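You operate a simulated robot arm through the tools that you are given. There is no shell and no other tool. Be economical: measure what you need, move in short steps, check, and stop when the job is done.

The job below is to be done with a simulated two-armed robot. You get a single attempt, and the scene is never put back.

TASK
Pick up the pipe that says "T5" from the top of the lamp table with one hand, pass it to the other hand and put it on the rest of the height arm. Set down upright: pipe.

It is judged by the outcome, as a careful person would: the job done as asked, and still so three seconds after it is handed in. It fails if anything else is knocked over, pushed out of place, dropped, spilled or broken.

THE ROBOT
Two 7-joint arms with two-finger parallel grippers on one trunk, on a base that drives. Base frame: it is fixed to the floor where the robot stands at the start and does not move with it; the origin is under the middle of the robot, x ahead of it, y to its left, z up. Readings come in mm, rad, newtons and seconds.
The left shoulder is at the start at [70, 177, 1045], the right one opposite. With the tool pointing down near the work surface each hand reaches from about 300 to 740 mm from the robot's upright axis, wherever it stands, measured 20 degrees to its own side. Places, roughly: rest of the height arm [-3700, -2400, 1100]. Payload 3.43 kg a hand.
Tool frame (each hand has its own): the origin (TCP) lies between the finger pads and is the grasp point; the fingertips stand 30 mm ahead of it; z points along the fingers, y is the line along which they close. The gripper opens to 94 mm. The fingers are 28 mm wide and 10 mm thick; the gripper's body (50 by 96 mm) begins 55 mm behind the TCP.
Orientation is told as [roll, pitch, yaw] about the base's x, y, z axes, in that order, counted from this pose: with the fingers straight down and closing along the base's y, the tool's x points along the base's -x, its y along +y and its z along -z.

THE INTERFACE
- The arms move only by the tool jog_arm. It takes "left_targets", "right_targets" or both (then of equal length, played together; a hand with none holds still); each is a list that holds one entry, the list of rows, each a list of 6 numbers: the shift along the tool's x, y, z in m, then the turn, a rotation vector about the tool's x, y, z in rad. In form: [[[tx, ty, tz, rx, ry, rz], ...]]. A call has 1 to 8 rows; each row is the pose to reach, as a shift and turn from the pose commanded when the call began, along the tool's axes at that moment. "left_claw" and "right_claw" are, for a hand that has rows, the closure in counts, from 0 (fully open) to 255 (shut), set as the call begins (left out, the last holds). A row lasts 0.2 s, in which the tool goes at most 50 mm and 0.15 rad; a call with a longer step from one row to the next is refused whole, and so is a gripper value outside its range. Where a pose cannot be reached the arm comes as near as it can. A force on the tool above 40 N (or 10 N above the force at the start of the call, whichever is more), or a blocked arm, ends the call early, and 0.2 s more pass. The fingers move at their own pace (about 153 mm/s each) and stop on an object; they squeeze with about 37 N. The grip force told is the motor's: it shows also when the fingers shut on nothing. Time passes only in rows, and 0.2 s behind the last, so rows that repeat a pose let the fingers close. It gives the time, the measured TCP pose, the force on the tool (base axes), the opening and the grip force at its end, in the units of the frame above (readings bear some noise), with the torque about the TCP (base axes, N m) and any sound that the robot's microphone picked up.
- Cameras (640 x 400 px; columns grow to the right, rows downward): "scene" is now at [124.2, 31, 1363.8]; the picture's right is [0.38, -0.92, 0.00], its down [-0.59, -0.24, -0.77] and it looks along [0.72, 0.30, -0.63] (base axes); focal length 258 px, centre (320, 200). "left" rides on the left gripper at [76, -14, -103] in its tool frame; the picture's right is [0.18, 0.98, 0.00], its down [-0.75, 0.14, -0.64] and it looks along [-0.63, 0.12, 0.77] (tool axes); focal length 243 px, centre (320, 200). "right" rides on the right gripper at [76, 14, -102] in its tool frame; the picture's right is [-0.18, 0.98, 0.00], its down [-0.75, -0.14, -0.64] and it looks along [-0.63, -0.12, 0.77] (tool axes); focal length 243 px, centre (320, 200). There is no depth. A picture from a camera that has moved, and an enlarged one, comes with that camera's place and axes in the base frame and with its lens. The place of the scene camera against the robot may be out by one fixed shift of up to 12 mm in any direction.
- capture(camera): a new picture of that camera. The clock stands still meanwhile.
- slide_trunk(by): slides the trunk up (or, below 0, down) by that many mm; the arms and the scene camera ride with it, the base frame stays. It gives what a move gives, with no picture.
- base_move(legs): drives the robot by 1 to 6 legs, each [ahead, turn to the left] in mm and rad, along the robot's own axes; the way and the turn of a leg run together, so that a leg with both is an arc; at most 1500 mm and 3.142 rad a leg. The arms and the cameras ride along, it lands a little off, and it stops where it bumps. It gives what a move gives.
- pan_tilt(pan, tilt): turns the head with the scene camera to pan (to the left, within 1.501 rad either way) and tilt (down, from -0.506 to 1.204), counted from straight ahead of the robot. It gives what a move gives.
- enlarge(camera, box): a new picture of the part [left, top, right, bottom] of that camera's present view, enlarged. The clock stands still meanwhile.
- job_done(): hands the job in; it is judged then, once.

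Work in short steps. Places have to be worked out from the pictures, the camera data and where the tool is seen: move nearer, look again, correct. Check each grasp and each placing, and mend what went wrong. You have 120 turns and 108 pictures in all, those below and enlarged ones among them. Open the grippers and draw the arms clear of the work before you hand the job in, unless the task says otherwise; then end with one line.

The tools are called after ">>>" as name(argument=value, ...) on one line, values as JSON. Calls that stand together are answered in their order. jog_arm: Moves the arms, as the interface text tells. Its arguments: {"type":"object","properties":{"left_targets":{"type":"array","items":{"type":"array","items":{"type":"array","items":{"type":"number"}}}},"left_claw":{"type":"number"},"right_targets":{"type":"array","items":{"type":"array","items":{"type":"array","items":{"type":"number"}}}},"right_claw":{"type":"number"}},"required":[]} The other tools are called the same way: slide_trunk (by) slides the trunk up or down; base_move (legs) drives the base; pan_tilt (pan, tilt) turns the head that bears the scene camera; capture (camera) takes a picture; enlarge (camera, box) takes an enlarged picture of a part of a camera's view; job_done () hands the job in.

At the start:

```text
t: 0.0
left_ee_pos: [449.2, 375.8, 1075.6]
left_tool_rot: [0.0, 0.002, 0.001]
left_contact_force: [-0.2, 0.5, -0.5]
left_wrist_torque: [-0.01, 0.01, 0.06]
left_width: 93.9
left_grasp_force: 0.0
right_ee_pos: [356.7, -35.4, 1116.0]
right_tool_rot: [0.0, 0.0, 0.001]
right_contact_force: [-0.9, 0.9, -0.2]
right_wrist_torque: [0.01, 0.03, -0.01]
right_width: 93.8
right_grasp_force: 0.1
trunk travel left (down, up): [-625.0, 215.0]
robot x, y, heading: [0.7, -3.0, -0.001]
head pan, tilt: [0.391, 0.686]
```

scene: 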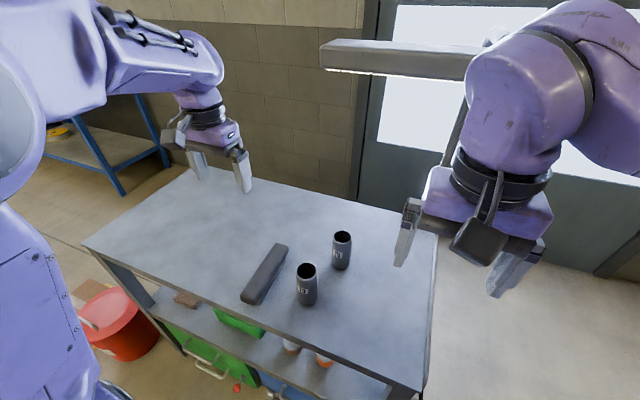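
right: 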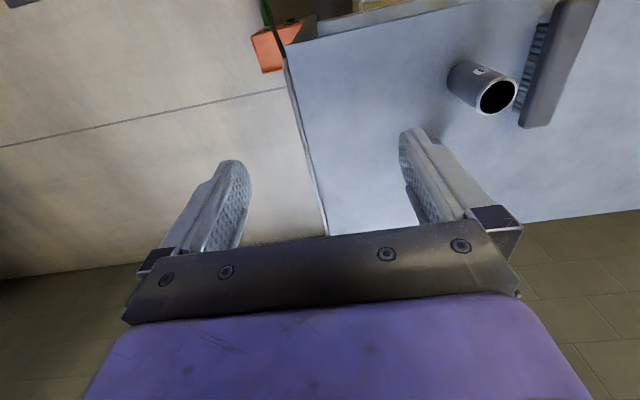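
left: 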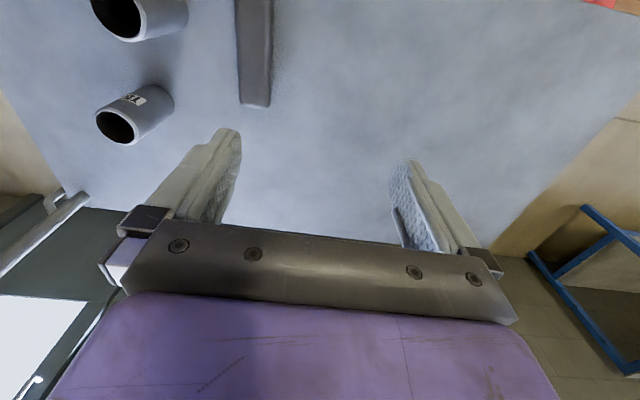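

Two dark pipes stand on the table beside a brush; I need to read the labels, so I enlarge the scene view.

>>> enlarge(camera="scene", box=[230, 210, 390, 310])

>>> enlarge(camera="left", box=[60, 0, 260, 150])

```text
4.00 times, centred on (310, 260) of scene
camera zoom: at [124.2, 31.0, 1363.8], right [0.38, -0.92, 0.0], down [-0.59, -0.24, -0.77], along [0.72, 0.3, -0.63], focal length 1030 px, centre (360, -40)
```

zoom: 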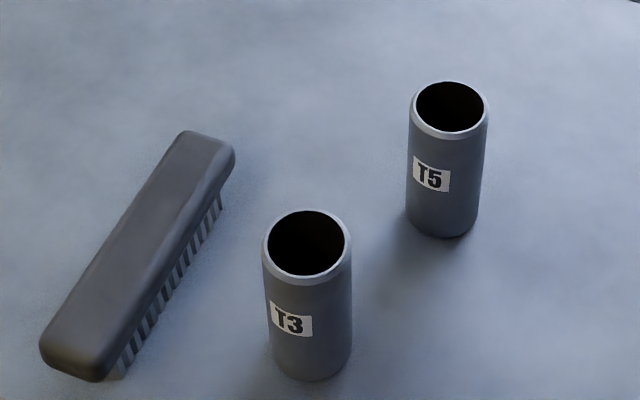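

```text
2.67 times, centred on (160, 75) of left
camera zoom: at [374.1, 361.7, 1177.0], right [-0.18, 0.98, 0.0], down [0.75, 0.14, 0.64], along [0.63, 0.12, -0.77], focal length 647 px, centre (747, 533)
```

zoom: 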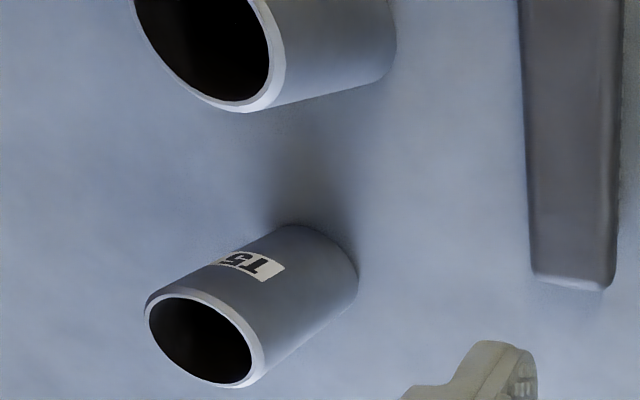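

T5 is the far pipe: top about (535,142,902), table z≈800, diameter ≈46, height ≈100. Before choosing the grasp I look around to the right/behind for obstacles and the destination.

>>> pan_tilt(pan=-1.5, tilt=0.2)

>>> capture(camera="scene")

>>> pan_tilt(pan=-0.3, tilt=0.4)

>>> capture(camera="scene")

```text
t: 1.9
left_ee_pos: [450.4, 376.2, 1076.7]
left_tool_rot: [-0.001, 0.001, -0.002]
left_contact_force: [-0.6, -0.7, 0.5]
left_wrist_torque: [0.0, -0.01, 0.01]
left_width: 93.7
left_grasp_force: 0.1
right_ee_pos: [357.5, -34.7, 1115.9]
right_tool_rot: [0.0, 0.0, 0.001]
right_contact_force: [-0.1, 0.0, 0.4]
right_wrist_torque: [0.0, -0.02, -0.03]
right_width: 93.9
right_grasp_force: 0.0
trunk travel left (down, up): [-625.0, 215.0]
robot x, y, heading: [-3.1, -4.2, 0.001]
head pan, tilt: [-1.499, 0.201]
```

```text
102 pictures are left
camera scene: at [51.9, -94.6, 1408.0], right [-1.0, -0.07, 0.0], down [-0.01, 0.2, -0.98], along [0.07, -0.98, -0.2], focal length 258 px, centre (320, 200)
```

scene: 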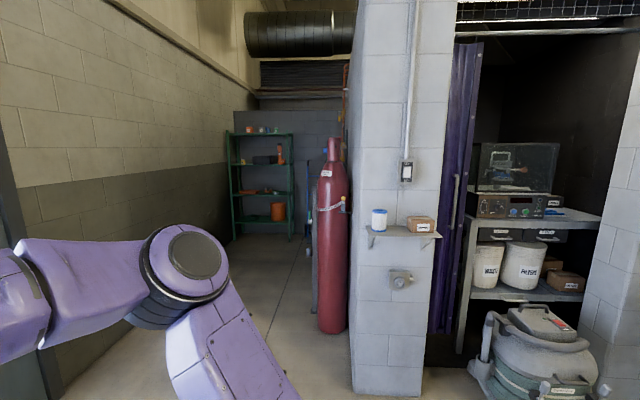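

```text
t: 3.3
left_ee_pos: [450.3, 376.4, 1076.0]
left_tool_rot: [0.0, 0.0, 0.0]
left_contact_force: [0.2, -0.2, -0.9]
left_wrist_torque: [0.0, 0.0, 0.02]
left_width: 93.8
left_grasp_force: 0.1
right_ee_pos: [357.4, -34.0, 1115.0]
right_tool_rot: [-0.002, 0.001, -0.002]
right_contact_force: [0.9, 0.4, 0.0]
right_wrist_torque: [0.01, -0.01, -0.01]
right_width: 94.3
right_grasp_force: 0.1
trunk travel left (down, up): [-625.0, 215.0]
robot x, y, heading: [-0.1, -1.4, 0.005]
head pan, tilt: [-0.3, 0.4]
```

```text
101 pictures are left
camera scene: at [133.6, -29.1, 1389.4], right [-0.3, -0.96, 0.0], down [-0.37, 0.12, -0.92], along [0.88, -0.27, -0.39], focal length 258 px, centre (320, 200)
```

scene: 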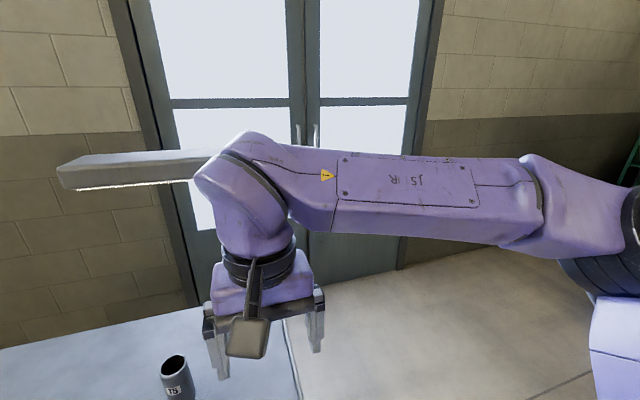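

The bar is a lamp head, roughly z≈1295 above the table near T5. I look at it squarely to know its clearance.

>>> pan_tilt(pan=0.3, tilt=0.1)

>>> capture(camera="scene")

>>> pan_tilt(pan=1.5, tilt=0.2)

>>> capture(camera="scene")

```text
t: 4.3
left_ee_pos: [449.6, 377.0, 1075.6]
left_tool_rot: [-0.002, 0.0, 0.0]
left_contact_force: [0.0, 0.0, -0.4]
left_wrist_torque: [-0.01, 0.01, 0.01]
left_width: 94.1
left_grasp_force: 0.0
right_ee_pos: [357.2, -33.9, 1115.6]
right_tool_rot: [0.001, 0.001, 0.0]
right_contact_force: [0.8, 0.4, 0.7]
right_wrist_torque: [-0.04, 0.02, 0.0]
right_width: 94.1
right_grasp_force: 0.0
trunk travel left (down, up): [-625.0, 215.0]
robot x, y, heading: [-2.4, -2.0, 0.002]
head pan, tilt: [0.3, 0.099]
```

```text
100 pictures are left
camera scene: at [133.1, 25.5, 1417.3], right [0.29, -0.96, 0.0], down [-0.1, -0.03, -0.99], along [0.95, 0.29, -0.1], focal length 258 px, centre (320, 200)
```

scene: 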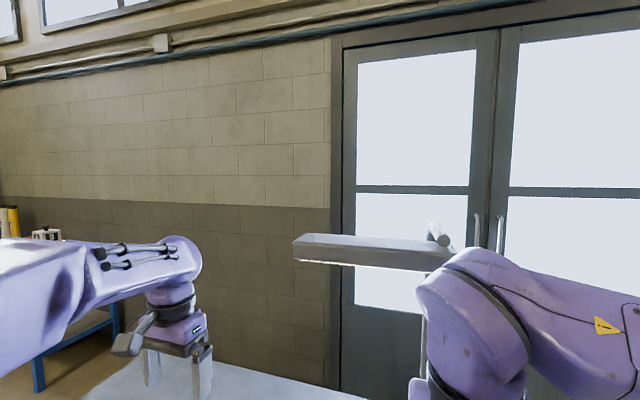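

```text
t: 5.7
left_ee_pos: [449.8, 377.4, 1075.5]
left_tool_rot: [0.0, 0.0, -0.001]
left_contact_force: [-0.2, -0.2, 0.3]
left_wrist_torque: [0.02, 0.03, -0.03]
left_width: 94.3
left_grasp_force: 0.1
right_ee_pos: [357.9, -35.3, 1115.9]
right_tool_rot: [0.001, -0.001, 0.0]
right_contact_force: [0.4, -0.9, 0.1]
right_wrist_torque: [-0.02, -0.03, 0.02]
right_width: 93.9
right_grasp_force: 0.1
trunk travel left (down, up): [-625.0, 215.0]
robot x, y, heading: [-3.8, 2.6, -0.001]
head pan, tilt: [1.499, 0.201]
```

```text
99 pictures are left
camera scene: at [51.9, 91.3, 1408.0], right [1.0, -0.07, 0.0], down [-0.01, -0.2, -0.98], along [0.07, 0.98, -0.2], focal length 258 px, centre (320, 200)
```

scene: 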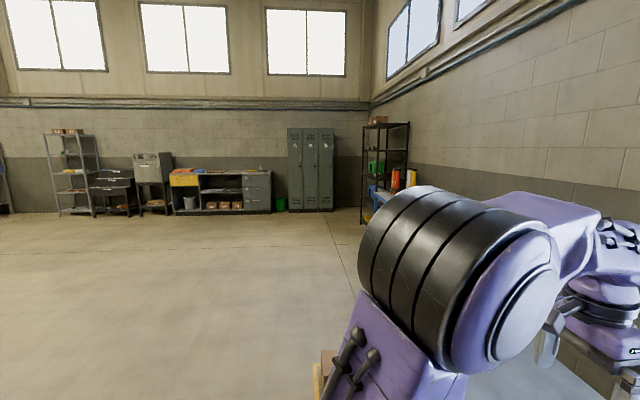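

The lamp head sits at z≈1260 over T5, so a low approach is safe. I lower the left hand where it is to z≈960 and move it most of the way towards T5.

>>> jog_arm(left_targets=[[[0, 0, 0.039, 0, 0, 0], [0, 0, 0.078, 0, 0, 0], [0, 0, 0.115, 0, 0, 0], [-0.015, -0.04, 0.115, 0, 0, 0], [-0.03, -0.083, 0.115, 0, 0, 0], [-0.045, -0.125, 0.115, 0, 0, 0], [-0.06, -0.165, 0.115, 0, 0, 0], [-0.06, -0.165, 0.115, 0, 0, 0]]], left_claw=0)

>>> capture(camera="left")

>>> pan_tilt(pan=0.3, tilt=0.7)

>>> capture(camera="scene")

```text
t: 7.5
left_ee_pos: [509.1, 212.1, 960.7]
left_tool_rot: [-0.003, 0.0, -0.001]
left_contact_force: [0.5, 0.6, 0.2]
left_wrist_torque: [-0.03, 0.02, -0.01]
left_width: 93.9
left_grasp_force: 0.1
right_ee_pos: [356.6, -33.6, 1116.3]
right_tool_rot: [0.0, -0.001, 0.001]
right_contact_force: [-0.4, 0.1, 0.4]
right_wrist_torque: [0.0, -0.01, -0.03]
right_width: 94.1
right_grasp_force: 0.0
trunk travel left (down, up): [-625.0, 215.0]
robot x, y, heading: [-1.6, 3.7, -0.001]
head pan, tilt: [1.499, 0.201]
```

```text
98 pictures are left
camera left: at [433.1, 197.4, 1062.1], right [-0.18, 0.98, 0.0], down [0.75, 0.14, 0.64], along [0.63, 0.12, -0.77], focal length 243 px, centre (320, 200)
```

left: 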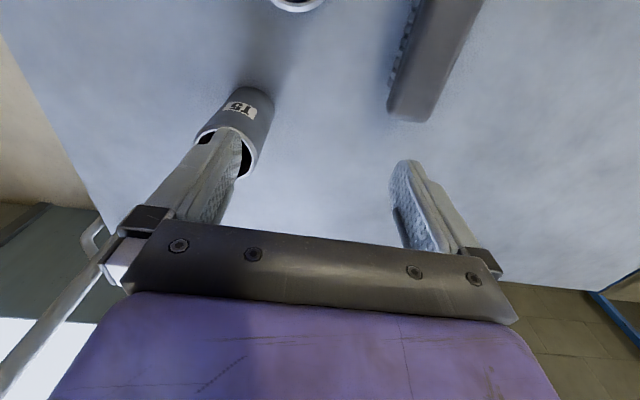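

```text
t: 8.9
left_ee_pos: [508.9, 212.8, 960.4]
left_tool_rot: [0.0, -0.001, -0.001]
left_contact_force: [0.0, 0.0, -0.9]
left_wrist_torque: [-0.03, 0.0, -0.01]
left_width: 93.8
left_grasp_force: 0.1
right_ee_pos: [356.9, -33.2, 1115.1]
right_tool_rot: [0.001, 0.0, -0.001]
right_contact_force: [0.1, 0.1, -0.6]
right_wrist_torque: [0.02, 0.04, -0.01]
right_width: 93.8
right_grasp_force: 0.0
trunk travel left (down, up): [-625.0, 215.0]
robot x, y, heading: [-1.3, -0.8, 0.0]
head pan, tilt: [0.3, 0.7]
```

```text
97 pictures are left
camera scene: at [126.3, 23.5, 1362.6], right [0.3, -0.96, 0.0], down [-0.62, -0.19, -0.77], along [0.73, 0.23, -0.64], focal length 258 px, centre (320, 200)
```

scene: 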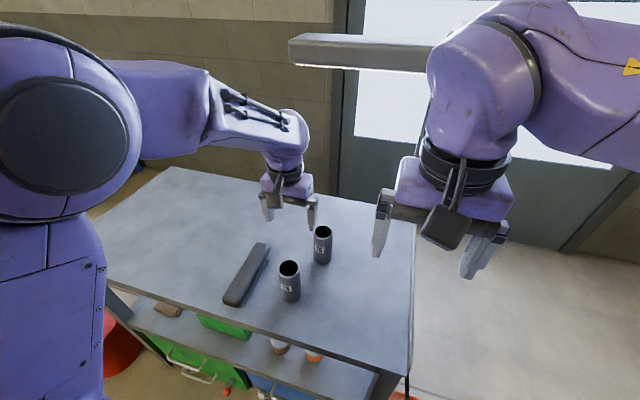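

Left camera places T5's top at about (531,145), agreeing with the first fix. I centre the hand over it, still above.

>>> jog_arm(left_targets=[[[-0.012, -0.035, 0, 0, 0, 0], [-0.024, -0.068, 0, 0, 0, 0], [-0.024, -0.068, 0, 0, 0, 0]]])

>>> capture(camera="left")

>>> enlarge(camera="scene", box=[240, 150, 400, 250])

```text
t: 9.7
left_ee_pos: [532.9, 144.0, 962.7]
left_tool_rot: [-0.002, 0.0, -0.001]
left_contact_force: [0.1, 0.1, -0.2]
left_wrist_torque: [0.04, 0.0, -0.02]
left_width: 93.9
left_grasp_force: 0.0
right_ee_pos: [356.8, -34.0, 1115.0]
right_tool_rot: [0.001, 0.0, 0.001]
right_contact_force: [1.0, 0.4, 0.0]
right_wrist_torque: [0.0, 0.0, 0.0]
right_width: 94.1
right_grasp_force: 0.0
trunk travel left (down, up): [-625.0, 215.0]
robot x, y, heading: [-0.5, -2.0, 0.002]
head pan, tilt: [0.3, 0.7]
```

```text
96 pictures are left
camera left: at [457.1, 129.7, 1062.8], right [-0.18, 0.98, 0.0], down [0.75, 0.14, 0.64], along [0.63, 0.12, -0.77], focal length 243 px, centre (320, 200)
```

left: 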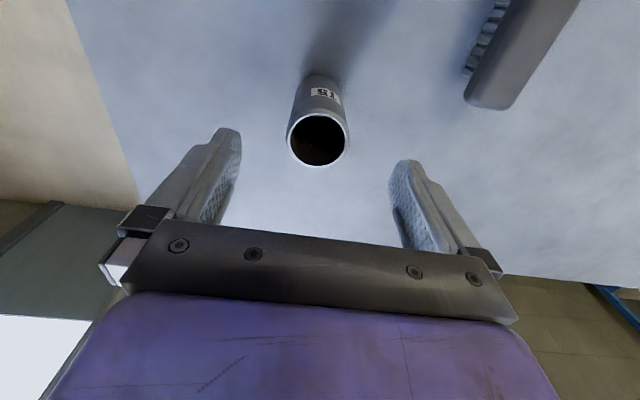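

```text
4.00 times, centred on (320, 200) of scene
camera zoom: at [125.8, 24.3, 1362.6], right [0.3, -0.96, 0.0], down [-0.62, -0.19, -0.77], along [0.73, 0.23, -0.64], focal length 1030 px, centre (320, 200)
```

zoom: 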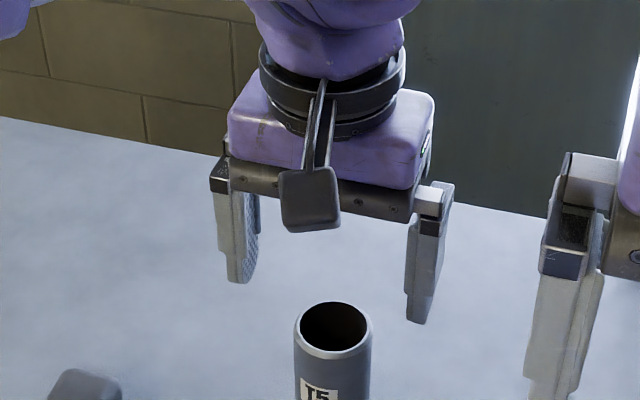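

The pipe top fixes at (535,142.5,902); the hand is 2 mm off. I correct and descend to TCP z≈886.

>>> jog_arm(left_targets=[[[-0.002, -0.0015, 0.03, 0, 0, 0], [-0.002, -0.0015, 0.055, 0, 0, 0], [-0.002, -0.0015, 0.077, 0, 0, 0], [-0.002, -0.0015, 0.077, 0, 0, 0]]])

>>> capture(camera="left")

```text
t: 10.7
left_ee_pos: [534.8, 143.0, 884.4]
left_tool_rot: [0.0, 0.001, 0.001]
left_contact_force: [0.1, -0.1, 0.1]
left_wrist_torque: [0.0, 0.0, 0.0]
left_width: 94.0
left_grasp_force: 0.0
right_ee_pos: [355.6, -34.2, 1116.2]
right_tool_rot: [0.001, 0.0, -0.001]
right_contact_force: [0.0, -0.1, 0.4]
right_wrist_torque: [0.0, -0.02, 0.0]
right_width: 94.0
right_grasp_force: 0.1
trunk travel left (down, up): [-625.0, 215.0]
robot x, y, heading: [-0.1, 2.2, 0.004]
head pan, tilt: [0.3, 0.7]
```

```text
94 pictures are left
camera left: at [458.8, 127.7, 985.6], right [-0.18, 0.98, 0.0], down [0.75, 0.14, 0.64], along [0.63, 0.12, -0.77], focal length 243 px, centre (320, 200)
```

left: 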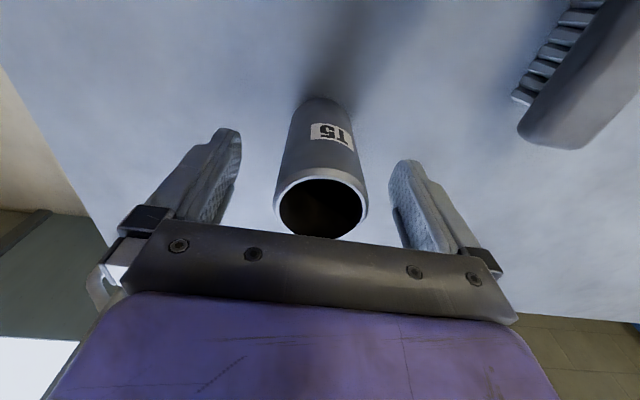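

The pipe sits centred between the pads, its top about 16 mm above the TCP. I close the fingers.

>>> jog_arm(left_targets=[[[0, 0, 0, 0, 0, 0], [0, 0, 0, 0, 0, 0], [0, 0, 0, 0, 0, 0], [0, 0, 0, 0, 0, 0]]], left_claw=255)

```text
t: 11.7
left_ee_pos: [536.1, 142.3, 884.4]
left_tool_rot: [-0.001, -0.001, 0.001]
left_contact_force: [2.9, -0.1, 2.4]
left_wrist_torque: [-0.01, -0.05, -0.01]
left_width: 47.4
left_grasp_force: 37.2
right_ee_pos: [356.5, -33.9, 1115.3]
right_tool_rot: [0.003, 0.001, 0.0]
right_contact_force: [0.3, 0.9, 0.0]
right_wrist_torque: [-0.04, 0.03, -0.02]
right_width: 93.9
right_grasp_force: 0.1
trunk travel left (down, up): [-625.0, 215.0]
robot x, y, heading: [-1.4, 3.0, 0.003]
head pan, tilt: [0.3, 0.7]
```

Gripped at 47 mm. I lift by about 90 mm, still well below the lamp.

>>> jog_arm(left_targets=[[[0, 0, -0.02, 0, 0, 0], [0, 0, -0.05, 0, 0, 0], [0, 0, -0.09, 0, 0, 0], [0, 0, -0.09, 0, 0, 0]]])

>>> capture(camera="scene")

>>> capture(camera="left")

```text
t: 12.7
left_ee_pos: [534.7, 143.2, 972.4]
left_tool_rot: [-0.001, 0.002, 0.002]
left_contact_force: [0.5, 0.1, -4.1]
left_wrist_torque: [-0.01, -0.01, -0.01]
left_width: 47.0
left_grasp_force: 37.5
right_ee_pos: [359.1, -33.9, 1115.9]
right_tool_rot: [0.0, 0.003, 0.001]
right_contact_force: [0.5, 0.2, -0.4]
right_wrist_torque: [0.0, 0.04, 0.01]
right_width: 94.1
right_grasp_force: 0.0
trunk travel left (down, up): [-625.0, 215.0]
robot x, y, heading: [0.1, -2.1, -0.001]
head pan, tilt: [0.3, 0.7]
```

```text
93 pictures are left
camera scene: at [127.5, 23.6, 1362.4], right [0.3, -0.96, 0.0], down [-0.62, -0.19, -0.76], along [0.73, 0.23, -0.65], focal length 258 px, centre (320, 200)
```

scene: 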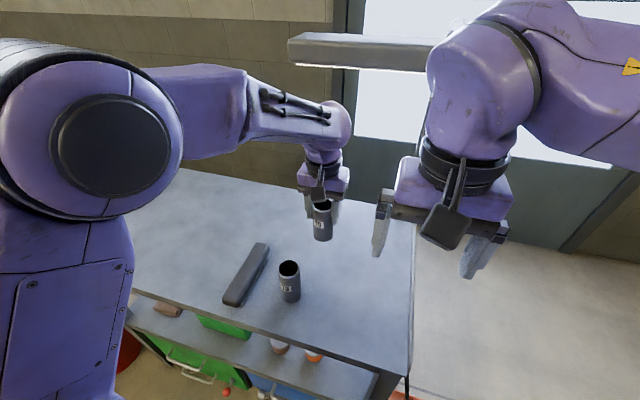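

```text
92 pictures are left
camera left: at [459.5, 128.3, 1074.2], right [-0.18, 0.98, 0.0], down [0.75, 0.14, 0.64], along [0.63, 0.12, -0.77], focal length 243 px, centre (320, 200)
```

left: 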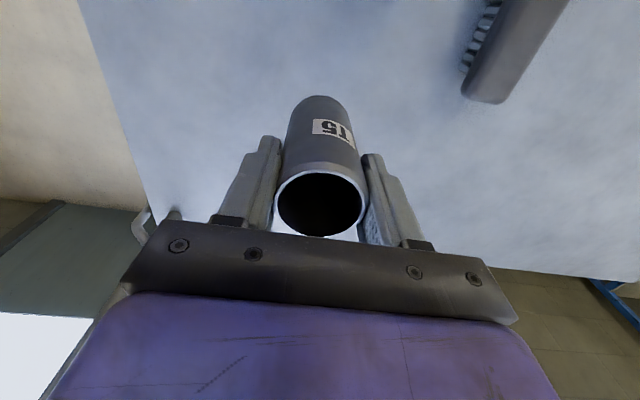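

T5 is held securely. Its bottom is ~888, below T3's top, so I lift 35 mm more before backing straight out 500 mm.

>>> jog_arm(left_targets=[[[0, 0, -0.018, 0, 0, 0], [0, 0, -0.037, 0, 0, 0], [0, 0, -0.037, 0, 0, 0]]])

>>> base_move(legs=[[-500, 0]])

>>> pan_tilt(pan=0.0, tilt=0.4)

>>> capture(camera="scene")

```text
t: 13.5
left_ee_pos: [535.5, 143.0, 1011.0]
left_tool_rot: [0.0, 0.0, 0.001]
left_contact_force: [-0.4, -0.6, -4.3]
left_wrist_torque: [-0.02, 0.02, -0.02]
left_width: 47.1
left_grasp_force: 37.3
right_ee_pos: [356.3, -35.1, 1115.8]
right_tool_rot: [0.0, 0.0, 0.0]
right_contact_force: [0.2, -0.4, -0.4]
right_wrist_torque: [0.05, 0.0, -0.02]
right_width: 94.2
right_grasp_force: 0.0
trunk travel left (down, up): [-625.0, 215.0]
robot x, y, heading: [-0.7, -0.8, -0.0]
head pan, tilt: [0.3, 0.7]
```

```text
t: 16.4
left_ee_pos: [40.8, 141.1, 1010.9]
left_tool_rot: [0.0, 0.001, -0.004]
left_contact_force: [0.4, -0.1, -3.5]
left_wrist_torque: [0.02, -0.03, -0.03]
left_width: 47.2
left_grasp_force: 37.3
right_ee_pos: [-136.7, -34.8, 1115.0]
right_tool_rot: [-0.002, -0.001, -0.004]
right_contact_force: [0.0, -0.6, 0.7]
right_wrist_torque: [-0.02, -0.03, -0.01]
right_width: 93.8
right_grasp_force: 0.1
trunk travel left (down, up): [-625.0, 215.0]
robot x, y, heading: [-489.7, -1.4, -0.002]
head pan, tilt: [0.3, 0.7]
```

```text
t: 17.2
left_ee_pos: [42.1, 141.7, 1010.5]
left_tool_rot: [-0.001, 0.0, -0.004]
left_contact_force: [0.2, 0.4, -4.8]
left_wrist_torque: [-0.02, 0.0, -0.01]
left_width: 47.1
left_grasp_force: 37.1
right_ee_pos: [-135.5, -33.9, 1115.9]
right_tool_rot: [-0.001, 0.001, -0.003]
right_contact_force: [0.3, 0.1, -0.2]
right_wrist_torque: [-0.01, -0.03, -0.01]
right_width: 94.1
right_grasp_force: 0.0
trunk travel left (down, up): [-625.0, 215.0]
robot x, y, heading: [-493.1, -0.1, -0.004]
head pan, tilt: [0.0, 0.4]
```

```text
91 pictures are left
camera scene: at [-355.1, -1.0, 1389.3], right [0.0, -1.0, 0.0], down [-0.39, 0.0, -0.92], along [0.92, 0.0, -0.39], focal length 258 px, centre (320, 200)
```

scene: 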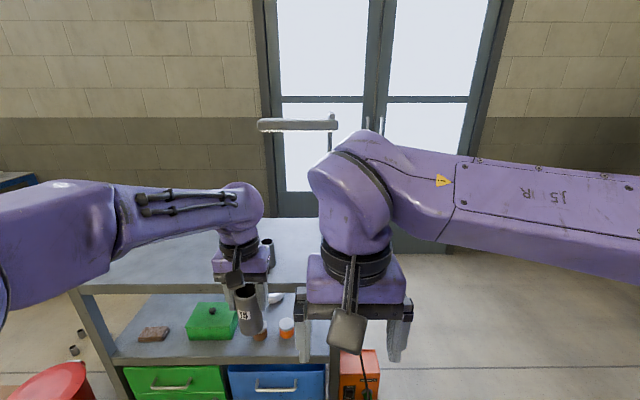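

Clear of the table. I turn right in place by 2.5 rad to face the destination and look.

>>> base_move(legs=[[0, -2.5]])

>>> pan_tilt(pan=0.0, tilt=0.2)

>>> capture(camera="scene")

```text
t: 23.5
left_ee_pos: [-841.4, -429.0, 1010.0]
left_tool_rot: [0.0, -0.001, -2.512]
left_contact_force: [0.0, -0.1, -3.4]
left_wrist_torque: [-0.04, -0.03, -0.02]
left_width: 47.5
left_grasp_force: 37.4
right_ee_pos: [-802.7, -181.8, 1115.0]
right_tool_rot: [0.0, 0.001, -2.509]
right_contact_force: [-0.6, -0.4, 0.0]
right_wrist_torque: [0.02, 0.02, 0.0]
right_width: 93.9
right_grasp_force: 0.0
trunk travel left (down, up): [-625.0, 215.0]
robot x, y, heading: [-492.5, -2.4, -2.514]
head pan, tilt: [0.0, 0.4]
```

```text
t: 24.2
left_ee_pos: [-841.4, -429.8, 1010.3]
left_tool_rot: [0.0, 0.0, -2.511]
left_contact_force: [-0.5, -0.9, -4.0]
left_wrist_torque: [0.0, -0.01, 0.0]
left_width: 47.2
left_grasp_force: 36.7
right_ee_pos: [-803.0, -182.0, 1115.4]
right_tool_rot: [0.0, 0.0, -2.511]
right_contact_force: [0.1, -0.6, 0.0]
right_wrist_torque: [-0.03, -0.01, 0.04]
right_width: 94.1
right_grasp_force: 0.0
trunk travel left (down, up): [-625.0, 215.0]
robot x, y, heading: [-492.3, -1.4, -2.509]
head pan, tilt: [0.0, 0.201]
```

```text
90 pictures are left
camera scene: at [-614.8, -85.8, 1407.8], right [-0.59, 0.81, 0.0], down [0.16, 0.12, -0.98], along [-0.79, -0.58, -0.2], focal length 258 px, centre (320, 200)
```

scene: 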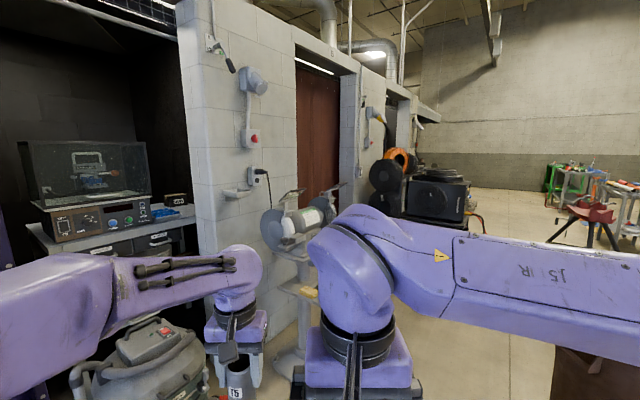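

The destination should be near pixel (316,170), by the wall with openings. I enlarge that area.

>>> enlarge(camera="scene", box=[220, 50, 480, 260])

>>> enlarge(camera="scene", box=[480, 120, 640, 260])

```text
1.90 times, centred on (350, 155) of scene
camera zoom: at [-614.8, -85.8, 1407.8], right [-0.59, 0.81, 0.0], down [0.16, 0.12, -0.98], along [-0.79, -0.58, -0.2], focal length 490 px, centre (263, 286)
```

zoom: 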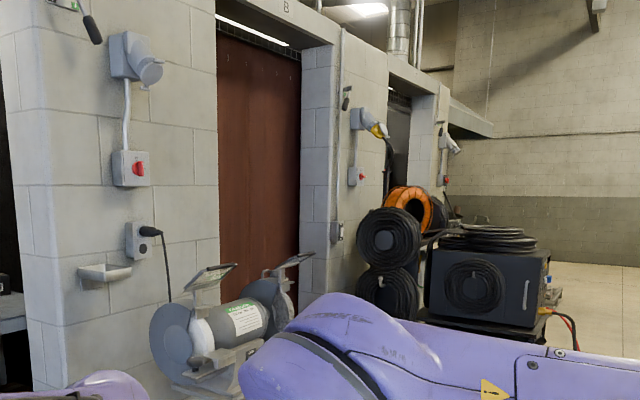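

```text
2.86 times, centred on (560, 190) of scene
camera zoom: at [-614.8, -85.8, 1407.8], right [-0.59, 0.81, 0.0], down [0.16, 0.12, -0.98], along [-0.79, -0.58, -0.2], focal length 736 px, centre (-366, 229)
```

zoom: 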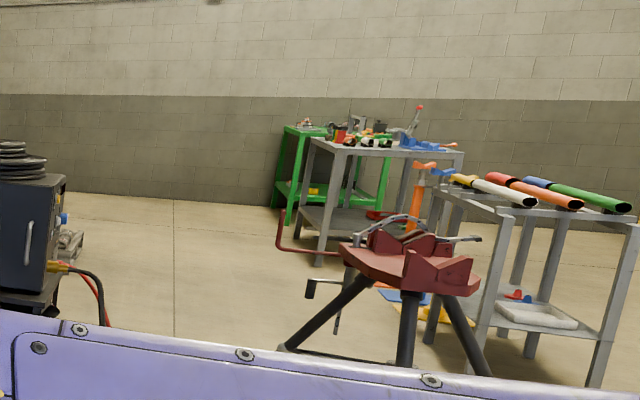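

These are welding booths; the target (-3700,-2400) lies probably in the third booth. I turn further to face along -x (heading ≈ -3.14) to check the drive path.

>>> base_move(legs=[[0, -0.63]])

>>> pan_tilt(pan=0.25, tilt=0.35)

>>> capture(camera="scene")

>>> pan_tilt(pan=-0.9, tilt=0.35)

>>> capture(camera="scene")

```text
t: 26.3
left_ee_pos: [-1028.2, -144.4, 1011.3]
left_tool_rot: [-0.001, 0.0, -3.137]
left_contact_force: [-0.4, -0.6, -3.6]
left_wrist_torque: [-0.01, -0.02, -0.01]
left_width: 47.4
left_grasp_force: 37.3
right_ee_pos: [-850.7, 33.1, 1115.7]
right_tool_rot: [0.001, 0.002, -3.14]
right_contact_force: [-0.8, 0.1, -0.1]
right_wrist_torque: [-0.01, -0.03, -0.01]
right_width: 94.2
right_grasp_force: 0.1
trunk travel left (down, up): [-625.0, 215.0]
robot x, y, heading: [-493.9, -2.8, -3.138]
head pan, tilt: [0.0, 0.201]
```

```text
t: 27.1
left_ee_pos: [-1027.8, -143.4, 1010.4]
left_tool_rot: [-0.002, -0.002, -3.137]
left_contact_force: [-0.4, 0.2, -4.9]
left_wrist_torque: [-0.02, -0.01, 0.0]
left_width: 47.1
left_grasp_force: 36.5
right_ee_pos: [-851.4, 33.8, 1115.7]
right_tool_rot: [0.001, 0.001, -3.137]
right_contact_force: [-0.9, 0.1, 0.0]
right_wrist_torque: [0.0, 0.0, 0.02]
right_width: 94.2
right_grasp_force: 0.0
trunk travel left (down, up): [-625.0, 215.0]
robot x, y, heading: [-493.4, 0.4, -3.139]
head pan, tilt: [0.25, 0.351]
```

```text
87 pictures are left
camera scene: at [-639.4, -24.4, 1393.9], right [-0.25, 0.97, 0.0], down [0.33, 0.09, -0.94], along [-0.91, -0.23, -0.34], focal length 258 px, centre (320, 200)
```

scene: 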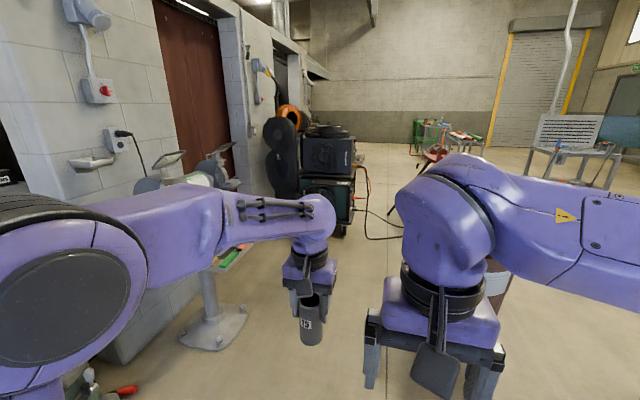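

```text
t: 28.5
left_ee_pos: [-1026.8, -144.5, 1010.9]
left_tool_rot: [-0.001, 0.001, -3.138]
left_contact_force: [0.3, -0.1, -3.4]
left_wrist_torque: [0.03, 0.01, 0.01]
left_width: 47.3
left_grasp_force: 36.9
right_ee_pos: [-850.6, 34.1, 1115.5]
right_tool_rot: [0.0, 0.002, -3.138]
right_contact_force: [-0.5, 0.1, 0.7]
right_wrist_torque: [0.01, -0.01, 0.0]
right_width: 93.8
right_grasp_force: 0.1
trunk travel left (down, up): [-625.0, 215.0]
robot x, y, heading: [-490.4, -0.4, -3.136]
head pan, tilt: [-0.901, 0.351]
```

```text
86 pictures are left
camera scene: at [-607.5, 71.5, 1393.9], right [0.78, 0.62, 0.0], down [0.22, -0.27, -0.94], along [-0.59, 0.73, -0.34], focal length 258 px, centre (320, 200)
```

scene: 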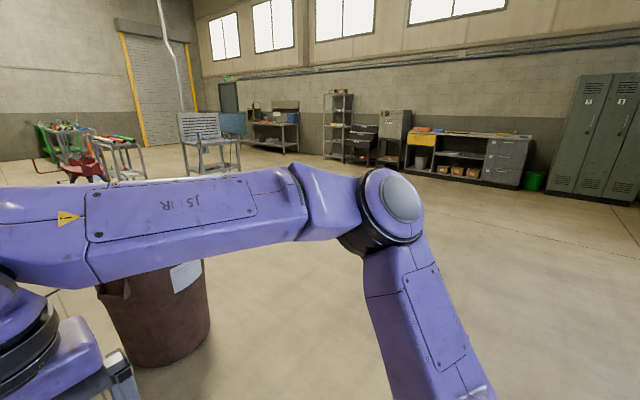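

A barrel stands at about (-2050,380) and a grinder at (-1740,-1020), so I go around the barrel on its +y side: to about (-1350,1230), then along -x.

>>> base_move(legs=[[0, -0.965], [1500, 0], [0, 0.965]])

>>> pan_tilt(pan=0.3, tilt=0.35)

>>> capture(camera="scene")

```text
t: 40.8
left_ee_pos: [-1871.9, 1100.2, 1010.4]
left_tool_rot: [0.0, 0.0, 3.126]
left_contact_force: [-0.3, 0.5, -4.2]
left_wrist_torque: [0.0, 0.01, -0.03]
left_width: 47.2
left_grasp_force: 37.0
right_ee_pos: [-1691.9, 1274.0, 1115.8]
right_tool_rot: [0.001, 0.002, 3.126]
right_contact_force: [-0.8, -0.2, -0.3]
right_wrist_torque: [-0.01, 0.0, 0.0]
right_width: 94.0
right_grasp_force: 0.0
trunk travel left (down, up): [-625.0, 215.0]
robot x, y, heading: [-1335.0, 1235.1, 3.12]
head pan, tilt: [-0.901, 0.351]
```

```text
t: 42.2
left_ee_pos: [-1872.3, 1100.8, 1009.7]
left_tool_rot: [0.0, 0.0, 3.126]
left_contact_force: [-0.6, 1.2, -3.9]
left_wrist_torque: [0.04, -0.01, -0.03]
left_width: 47.2
left_grasp_force: 36.9
right_ee_pos: [-1691.5, 1273.2, 1115.2]
right_tool_rot: [0.0, 0.0, 3.125]
right_contact_force: [0.6, 1.4, 0.0]
right_wrist_torque: [0.01, 0.02, 0.01]
right_width: 94.1
right_grasp_force: 0.0
trunk travel left (down, up): [-625.0, 215.0]
robot x, y, heading: [-1334.4, 1234.0, 3.132]
head pan, tilt: [0.3, 0.351]
```

```text
85 pictures are left
camera scene: at [-1480.3, 1207.2, 1393.9], right [-0.28, 0.96, 0.0], down [0.33, 0.1, -0.94], along [-0.9, -0.26, -0.34], focal length 258 px, centre (320, 200)
```

scene: 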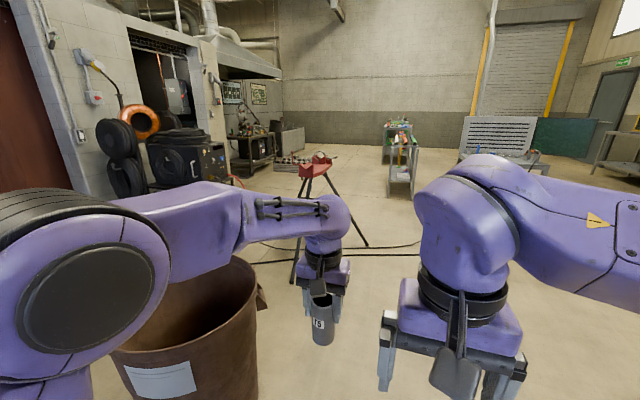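

The tripod vise is near (-3700,650), cables lie on the floor from the welder. I drive 1200 mm along -x and look again.

>>> base_move(legs=[[1200, 0]])

>>> pan_tilt(pan=0.0, tilt=0.5)

>>> capture(camera="scene")

>>> pan_tilt(pan=0.9, tilt=0.3)

>>> capture(camera="scene")

```text
t: 48.3
left_ee_pos: [-3082.6, 1123.0, 1010.4]
left_tool_rot: [0.0, 0.0, 3.124]
left_contact_force: [-0.1, -0.7, -4.3]
left_wrist_torque: [0.0, 0.01, 0.0]
left_width: 47.2
left_grasp_force: 37.3
right_ee_pos: [-2901.0, 1295.8, 1115.8]
right_tool_rot: [0.0, 0.0, 3.125]
right_contact_force: [0.1, -0.5, -0.2]
right_wrist_torque: [0.05, -0.02, 0.01]
right_width: 93.7
right_grasp_force: 0.0
trunk travel left (down, up): [-625.0, 215.0]
robot x, y, heading: [-2545.5, 1252.5, 3.119]
head pan, tilt: [0.3, 0.351]
```

```text
t: 49.1
left_ee_pos: [-3082.5, 1122.3, 1011.0]
left_tool_rot: [-0.001, -0.001, 3.123]
left_contact_force: [0.1, 0.7, -3.9]
left_wrist_torque: [-0.02, 0.0, 0.0]
left_width: 47.5
left_grasp_force: 37.2
right_ee_pos: [-2901.7, 1294.9, 1115.4]
right_tool_rot: [0.0, -0.001, 3.123]
right_contact_force: [0.2, -0.9, 0.6]
right_wrist_torque: [0.02, 0.0, -0.03]
right_width: 94.1
right_grasp_force: 0.0
trunk travel left (down, up): [-625.0, 215.0]
robot x, y, heading: [-2545.8, 1254.7, 3.124]
head pan, tilt: [0.0, 0.499]
```

```text
84 pictures are left
camera scene: at [-2691.9, 1255.9, 1380.2], right [0.02, 1.0, 0.0], down [0.48, -0.01, -0.88], along [-0.88, 0.02, -0.48], focal length 258 px, centre (320, 200)
```

scene: 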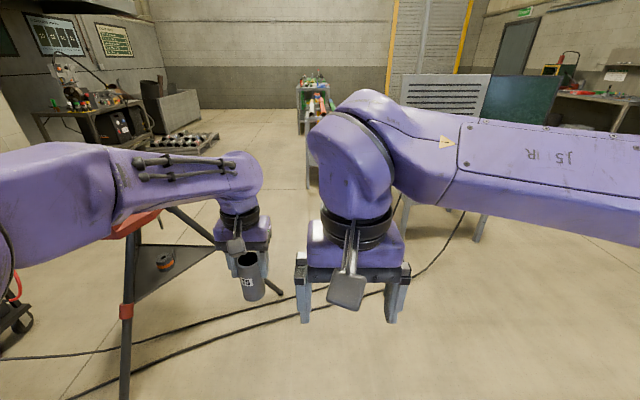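

```text
t: 50.3
left_ee_pos: [-3083.4, 1121.6, 1010.8]
left_tool_rot: [0.0, 0.0, 3.123]
left_contact_force: [0.1, 0.3, -4.6]
left_wrist_torque: [0.0, 0.0, -0.01]
left_width: 47.3
left_grasp_force: 36.8
right_ee_pos: [-2901.4, 1297.1, 1117.0]
right_tool_rot: [0.0, 0.0, 3.124]
right_contact_force: [0.1, 0.3, 0.8]
right_wrist_torque: [0.01, -0.03, -0.01]
right_width: 93.8
right_grasp_force: 0.1
trunk travel left (down, up): [-625.0, 215.0]
robot x, y, heading: [-2543.1, 1251.1, 3.117]
head pan, tilt: [0.901, 0.3]
```

```text
83 pictures are left
camera scene: at [-2660.4, 1182.3, 1398.6], right [-0.77, 0.64, 0.0], down [0.19, 0.23, -0.96], along [-0.61, -0.74, -0.3], focal length 258 px, centre (320, 200)
```

scene: 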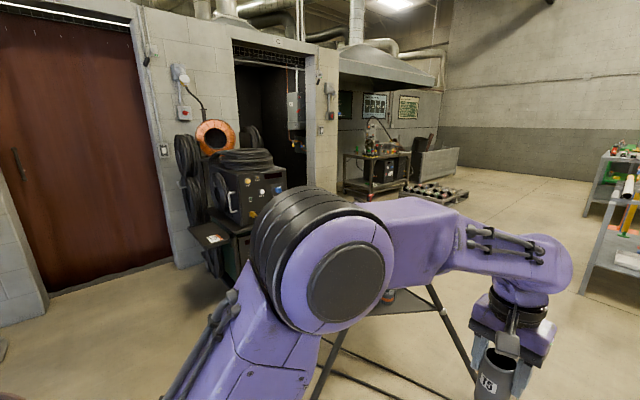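

The third booth (C) opening lies at about x -3700…-4830, y -1450, with a welder cart before its left part and the tripod at (-3700,650). I go between barrel and tripod to about (-2750,0), then face -x.

>>> base_move(legs=[[0, 1.43], [1270, 0], [0, -1.41]])

>>> pan_tilt(pan=0.3, tilt=0.45)

>>> capture(camera="scene")

```text
t: 57.4
left_ee_pos: [-2585.0, 123.7, 1035.5]
left_tool_rot: [-0.005, -0.084, -1.729]
left_contact_force: [-0.3, -0.8, -4.1]
left_wrist_torque: [0.08, -0.05, 0.0]
left_width: 47.4
left_grasp_force: 36.8
right_ee_pos: [-2729.2, 344.8, 1125.9]
right_tool_rot: [-0.005, -0.068, -1.731]
right_contact_force: [0.2, -2.1, -0.7]
right_wrist_torque: [0.13, 0.02, 0.02]
right_width: 93.9
right_grasp_force: 0.1
trunk travel left (down, up): [-625.0, 215.0]
robot x, y, heading: [-2645.7, 627.0, -1.728]
head pan, tilt: [0.901, 0.3]
stopped in leg 2: the robot was blocked; the commanded pose is now the measured one
```

```text
t: 58.4
left_ee_pos: [-2583.4, 112.7, 1030.3]
left_tool_rot: [-0.003, -0.061, -1.729]
left_contact_force: [-0.5, -0.5, -4.3]
left_wrist_torque: [0.04, 0.0, 0.0]
left_width: 47.5
left_grasp_force: 36.5
right_ee_pos: [-2729.6, 326.5, 1123.4]
right_tool_rot: [-0.001, -0.045, -1.732]
right_contact_force: [0.2, -0.2, 0.0]
right_wrist_torque: [0.04, 0.03, 0.03]
right_width: 94.0
right_grasp_force: 0.2
trunk travel left (down, up): [-625.0, 215.0]
robot x, y, heading: [-2643.7, 631.3, -1.722]
head pan, tilt: [0.3, 0.45]
```

```text
82 pictures are left
camera scene: at [-2643.5, 491.6, 1385.3], right [-0.99, -0.14, 0.0], down [-0.06, 0.43, -0.9], along [0.13, -0.89, -0.43], focal length 258 px, centre (320, 200)
```

scene: 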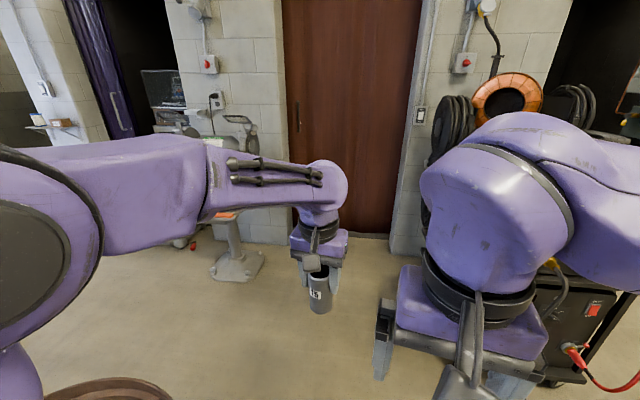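

The base was blocked and seems slightly tilted; I look down left and right to see what it touches.

>>> pan_tilt(pan=1.2, tilt=0.9)

>>> capture(camera="scene")

>>> pan_tilt(pan=-0.6, tilt=1.0)

>>> capture(camera="scene")

```text
t: 59.6
left_ee_pos: [-2584.7, 106.5, 1028.4]
left_tool_rot: [-0.003, -0.055, -1.728]
left_contact_force: [0.6, -0.2, -4.4]
left_wrist_torque: [0.02, 0.01, 0.0]
left_width: 47.5
left_grasp_force: 37.6
right_ee_pos: [-2730.4, 321.2, 1123.8]
right_tool_rot: [-0.002, -0.039, -1.731]
right_contact_force: [0.7, 0.9, 0.1]
right_wrist_torque: [0.01, -0.02, 0.01]
right_width: 93.9
right_grasp_force: 0.0
trunk travel left (down, up): [-625.0, 215.0]
robot x, y, heading: [-2643.8, 627.8, -1.728]
head pan, tilt: [1.201, 0.901]
```

```text
81 pictures are left
camera scene: at [-2592.6, 537.8, 1346.3], right [-0.5, -0.86, 0.0], down [-0.68, 0.4, -0.62], along [0.54, -0.31, -0.78], focal length 258 px, centre (320, 200)
```

scene: 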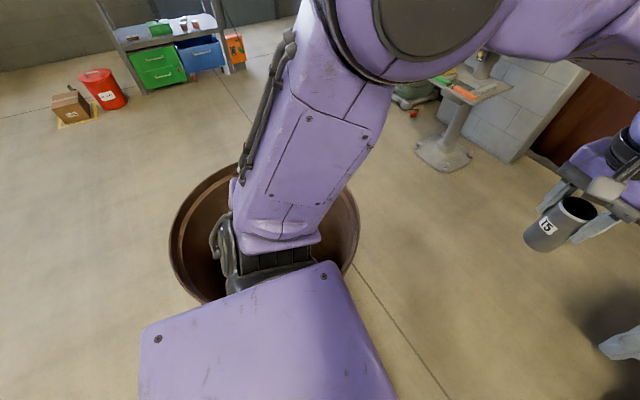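

```text
t: 61.4
left_ee_pos: [-2584.3, 107.8, 1028.8]
left_tool_rot: [-0.005, -0.056, -1.727]
left_contact_force: [0.0, -0.4, -4.4]
left_wrist_torque: [0.0, -0.01, -0.02]
left_width: 47.2
left_grasp_force: 37.0
right_ee_pos: [-2729.3, 321.8, 1123.0]
right_tool_rot: [-0.001, -0.043, -1.731]
right_contact_force: [-0.5, -0.4, 0.5]
right_wrist_torque: [0.01, 0.0, 0.01]
right_width: 94.0
right_grasp_force: 0.1
trunk travel left (down, up): [-625.0, 215.0]
robot x, y, heading: [-2642.9, 628.3, -1.724]
head pan, tilt: [-0.6, 1.0]
```

```text
80 pictures are left
camera scene: at [-2705.5, 526.2, 1339.1], right [-0.73, 0.69, 0.0], down [0.58, 0.61, -0.54], along [-0.37, -0.39, -0.84], focal length 258 px, centre (320, 200)
```

scene: 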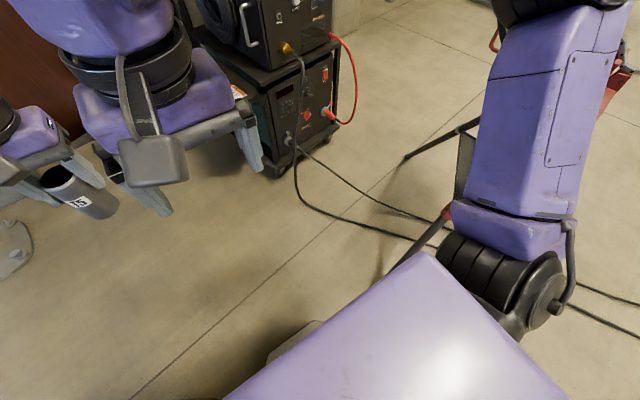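

The base side has touched the barrel (≈(-2050,470)); the gap there is too tight. I back off 650 mm along the way I came and take the wider route west of the tripod.

>>> base_move(legs=[[-650, 0]])

>>> pan_tilt(pan=0.5, tilt=0.6)

>>> capture(camera="scene")

```text
t: 65.0
left_ee_pos: [-2482.5, 750.3, 1028.5]
left_tool_rot: [-0.004, -0.056, -1.721]
left_contact_force: [-0.2, 1.0, -3.7]
left_wrist_torque: [0.02, 0.01, 0.0]
left_width: 47.2
left_grasp_force: 37.4
right_ee_pos: [-2628.2, 964.8, 1122.7]
right_tool_rot: [-0.002, -0.043, -1.725]
right_contact_force: [-0.5, 0.3, 0.4]
right_wrist_torque: [-0.01, 0.01, 0.06]
right_width: 94.1
right_grasp_force: 0.1
trunk travel left (down, up): [-625.0, 215.0]
robot x, y, heading: [-2548.1, 1267.9, -1.722]
head pan, tilt: [-0.6, 1.0]
```

```text
t: 66.4
left_ee_pos: [-2481.9, 751.0, 1028.9]
left_tool_rot: [-0.003, -0.056, -1.722]
left_contact_force: [-0.4, 0.6, -4.3]
left_wrist_torque: [0.0, 0.02, -0.01]
left_width: 47.4
left_grasp_force: 37.0
right_ee_pos: [-2628.5, 964.4, 1121.4]
right_tool_rot: [-0.003, -0.042, -1.725]
right_contact_force: [-0.3, -0.4, -0.8]
right_wrist_torque: [0.0, -0.02, -0.02]
right_width: 93.8
right_grasp_force: 0.0
trunk travel left (down, up): [-625.0, 215.0]
robot x, y, heading: [-2542.6, 1267.8, -1.724]
head pan, tilt: [0.499, 0.6]
```

```text
79 pictures are left
camera scene: at [-2527.4, 1136.6, 1371.1], right [-0.94, -0.34, 0.0], down [-0.19, 0.53, -0.82], along [0.28, -0.78, -0.57], focal length 258 px, centre (320, 200)
```

scene: 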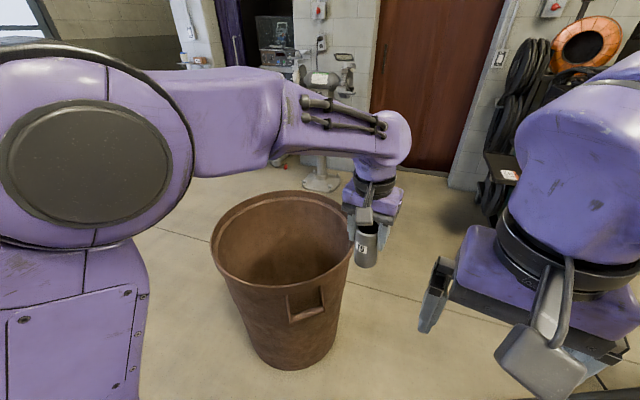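

The barrel still stands upright where I estimated it before. I continue by the west route: turn right and drive towards (-4000,1600).

>>> base_move(legs=[[0, -1.63], [1500, 0], [0, 0.75]])

>>> pan_tilt(pan=0.5, tilt=0.45)

>>> capture(camera="scene")

```text
t: 79.7
left_ee_pos: [-4367.4, 1150.5, 1027.7]
left_tool_rot: [-0.004, -0.056, -2.567]
left_contact_force: [0.6, 0.5, -4.4]
left_wrist_torque: [0.01, 0.0, 0.0]
left_width: 47.2
left_grasp_force: 36.7
right_ee_pos: [-4305.0, 1403.0, 1122.7]
right_tool_rot: [-0.002, -0.044, -2.568]
right_contact_force: [0.3, 0.1, -0.1]
right_wrist_torque: [0.0, 0.03, -0.02]
right_width: 94.1
right_grasp_force: 0.1
trunk travel left (down, up): [-625.0, 215.0]
robot x, y, heading: [-4021.5, 1542.1, -2.565]
head pan, tilt: [0.499, 0.6]
```

```text
t: 80.4
left_ee_pos: [-4369.0, 1150.2, 1027.8]
left_tool_rot: [-0.003, -0.055, -2.567]
left_contact_force: [-0.2, -0.6, -3.9]
left_wrist_torque: [0.0, 0.0, 0.0]
left_width: 47.4
left_grasp_force: 37.0
right_ee_pos: [-4305.4, 1401.2, 1122.8]
right_tool_rot: [0.0, -0.042, -2.57]
right_contact_force: [0.0, 0.6, -0.6]
right_wrist_torque: [0.01, 0.01, -0.01]
right_width: 94.0
right_grasp_force: 0.1
trunk travel left (down, up): [-625.0, 215.0]
robot x, y, heading: [-4020.8, 1541.4, -2.565]
head pan, tilt: [0.499, 0.45]
```

```text
78 pictures are left
camera scene: at [-4112.4, 1433.6, 1384.6], right [-0.88, 0.48, 0.0], down [0.21, 0.38, -0.9], along [-0.43, -0.79, -0.44], focal length 258 px, centre (320, 200)
```

scene: 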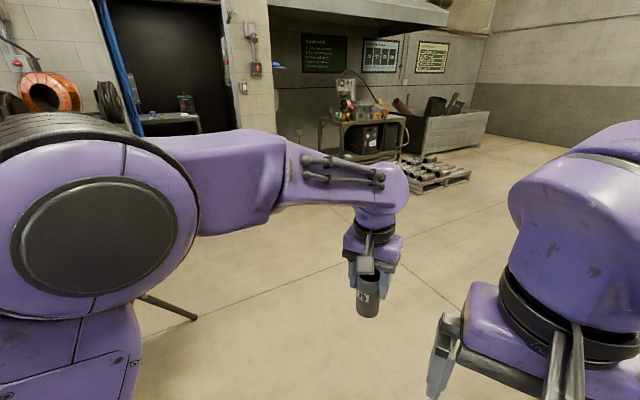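

Booth C's opening spans about x -3530…-4540. I drive past the tripod to about (-4520,100) facing the booth.

>>> base_move(legs=[[600, 0], [0, 0.994], [1200, 0]])

>>> pan_tilt(pan=0.3, tilt=0.3)

>>> capture(camera="scene")

```text
t: 91.9
left_ee_pos: [-4352.7, -470.4, 1028.2]
left_tool_rot: [-0.004, -0.056, -1.556]
left_contact_force: [-0.5, -0.6, -4.4]
left_wrist_torque: [-0.01, 0.01, 0.02]
left_width: 47.1
left_grasp_force: 37.4
right_ee_pos: [-4533.9, -283.1, 1123.9]
right_tool_rot: [-0.002, -0.041, -1.556]
right_contact_force: [-0.5, -0.3, -0.4]
right_wrist_torque: [0.01, 0.02, 0.01]
right_width: 93.9
right_grasp_force: 0.0
trunk travel left (down, up): [-625.0, 215.0]
robot x, y, heading: [-4501.8, 36.6, -1.552]
head pan, tilt: [0.499, 0.45]
```

```text
t: 92.7
left_ee_pos: [-4354.4, -470.2, 1027.0]
left_tool_rot: [-0.003, -0.057, -1.555]
left_contact_force: [-0.4, 0.5, -3.9]
left_wrist_torque: [0.01, 0.03, 0.01]
left_width: 47.2
left_grasp_force: 36.9
right_ee_pos: [-4534.0, -284.1, 1123.4]
right_tool_rot: [-0.003, -0.042, -1.557]
right_contact_force: [-0.1, 0.1, -0.3]
right_wrist_torque: [-0.01, -0.01, 0.0]
right_width: 94.0
right_grasp_force: 0.1
trunk travel left (down, up): [-625.0, 215.0]
robot x, y, heading: [-4504.0, 36.6, -1.555]
head pan, tilt: [0.3, 0.3]
```

```text
77 pictures are left
camera scene: at [-4477.6, -108.0, 1398.6], right [-0.95, -0.31, 0.0], down [-0.09, 0.28, -0.95], along [0.3, -0.91, -0.3], focal length 258 px, centre (320, 200)
```

scene: 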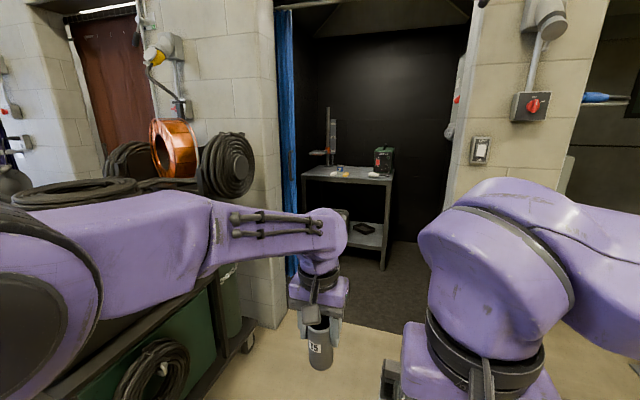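

>>> enlarge(camera="scene", box=[260, 70, 420, 210])

```text
2.86 times, centred on (340, 140) of scene
camera zoom: at [-4477.6, -108.0, 1398.6], right [-0.95, -0.31, 0.0], down [-0.09, 0.28, -0.95], along [0.3, -0.91, -0.3], focal length 736 px, centre (263, 371)
```

zoom: 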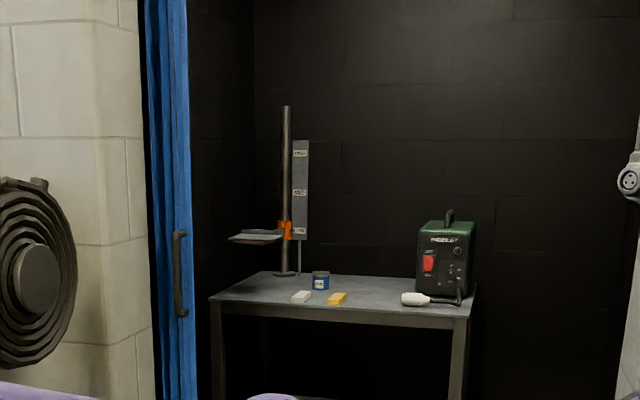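

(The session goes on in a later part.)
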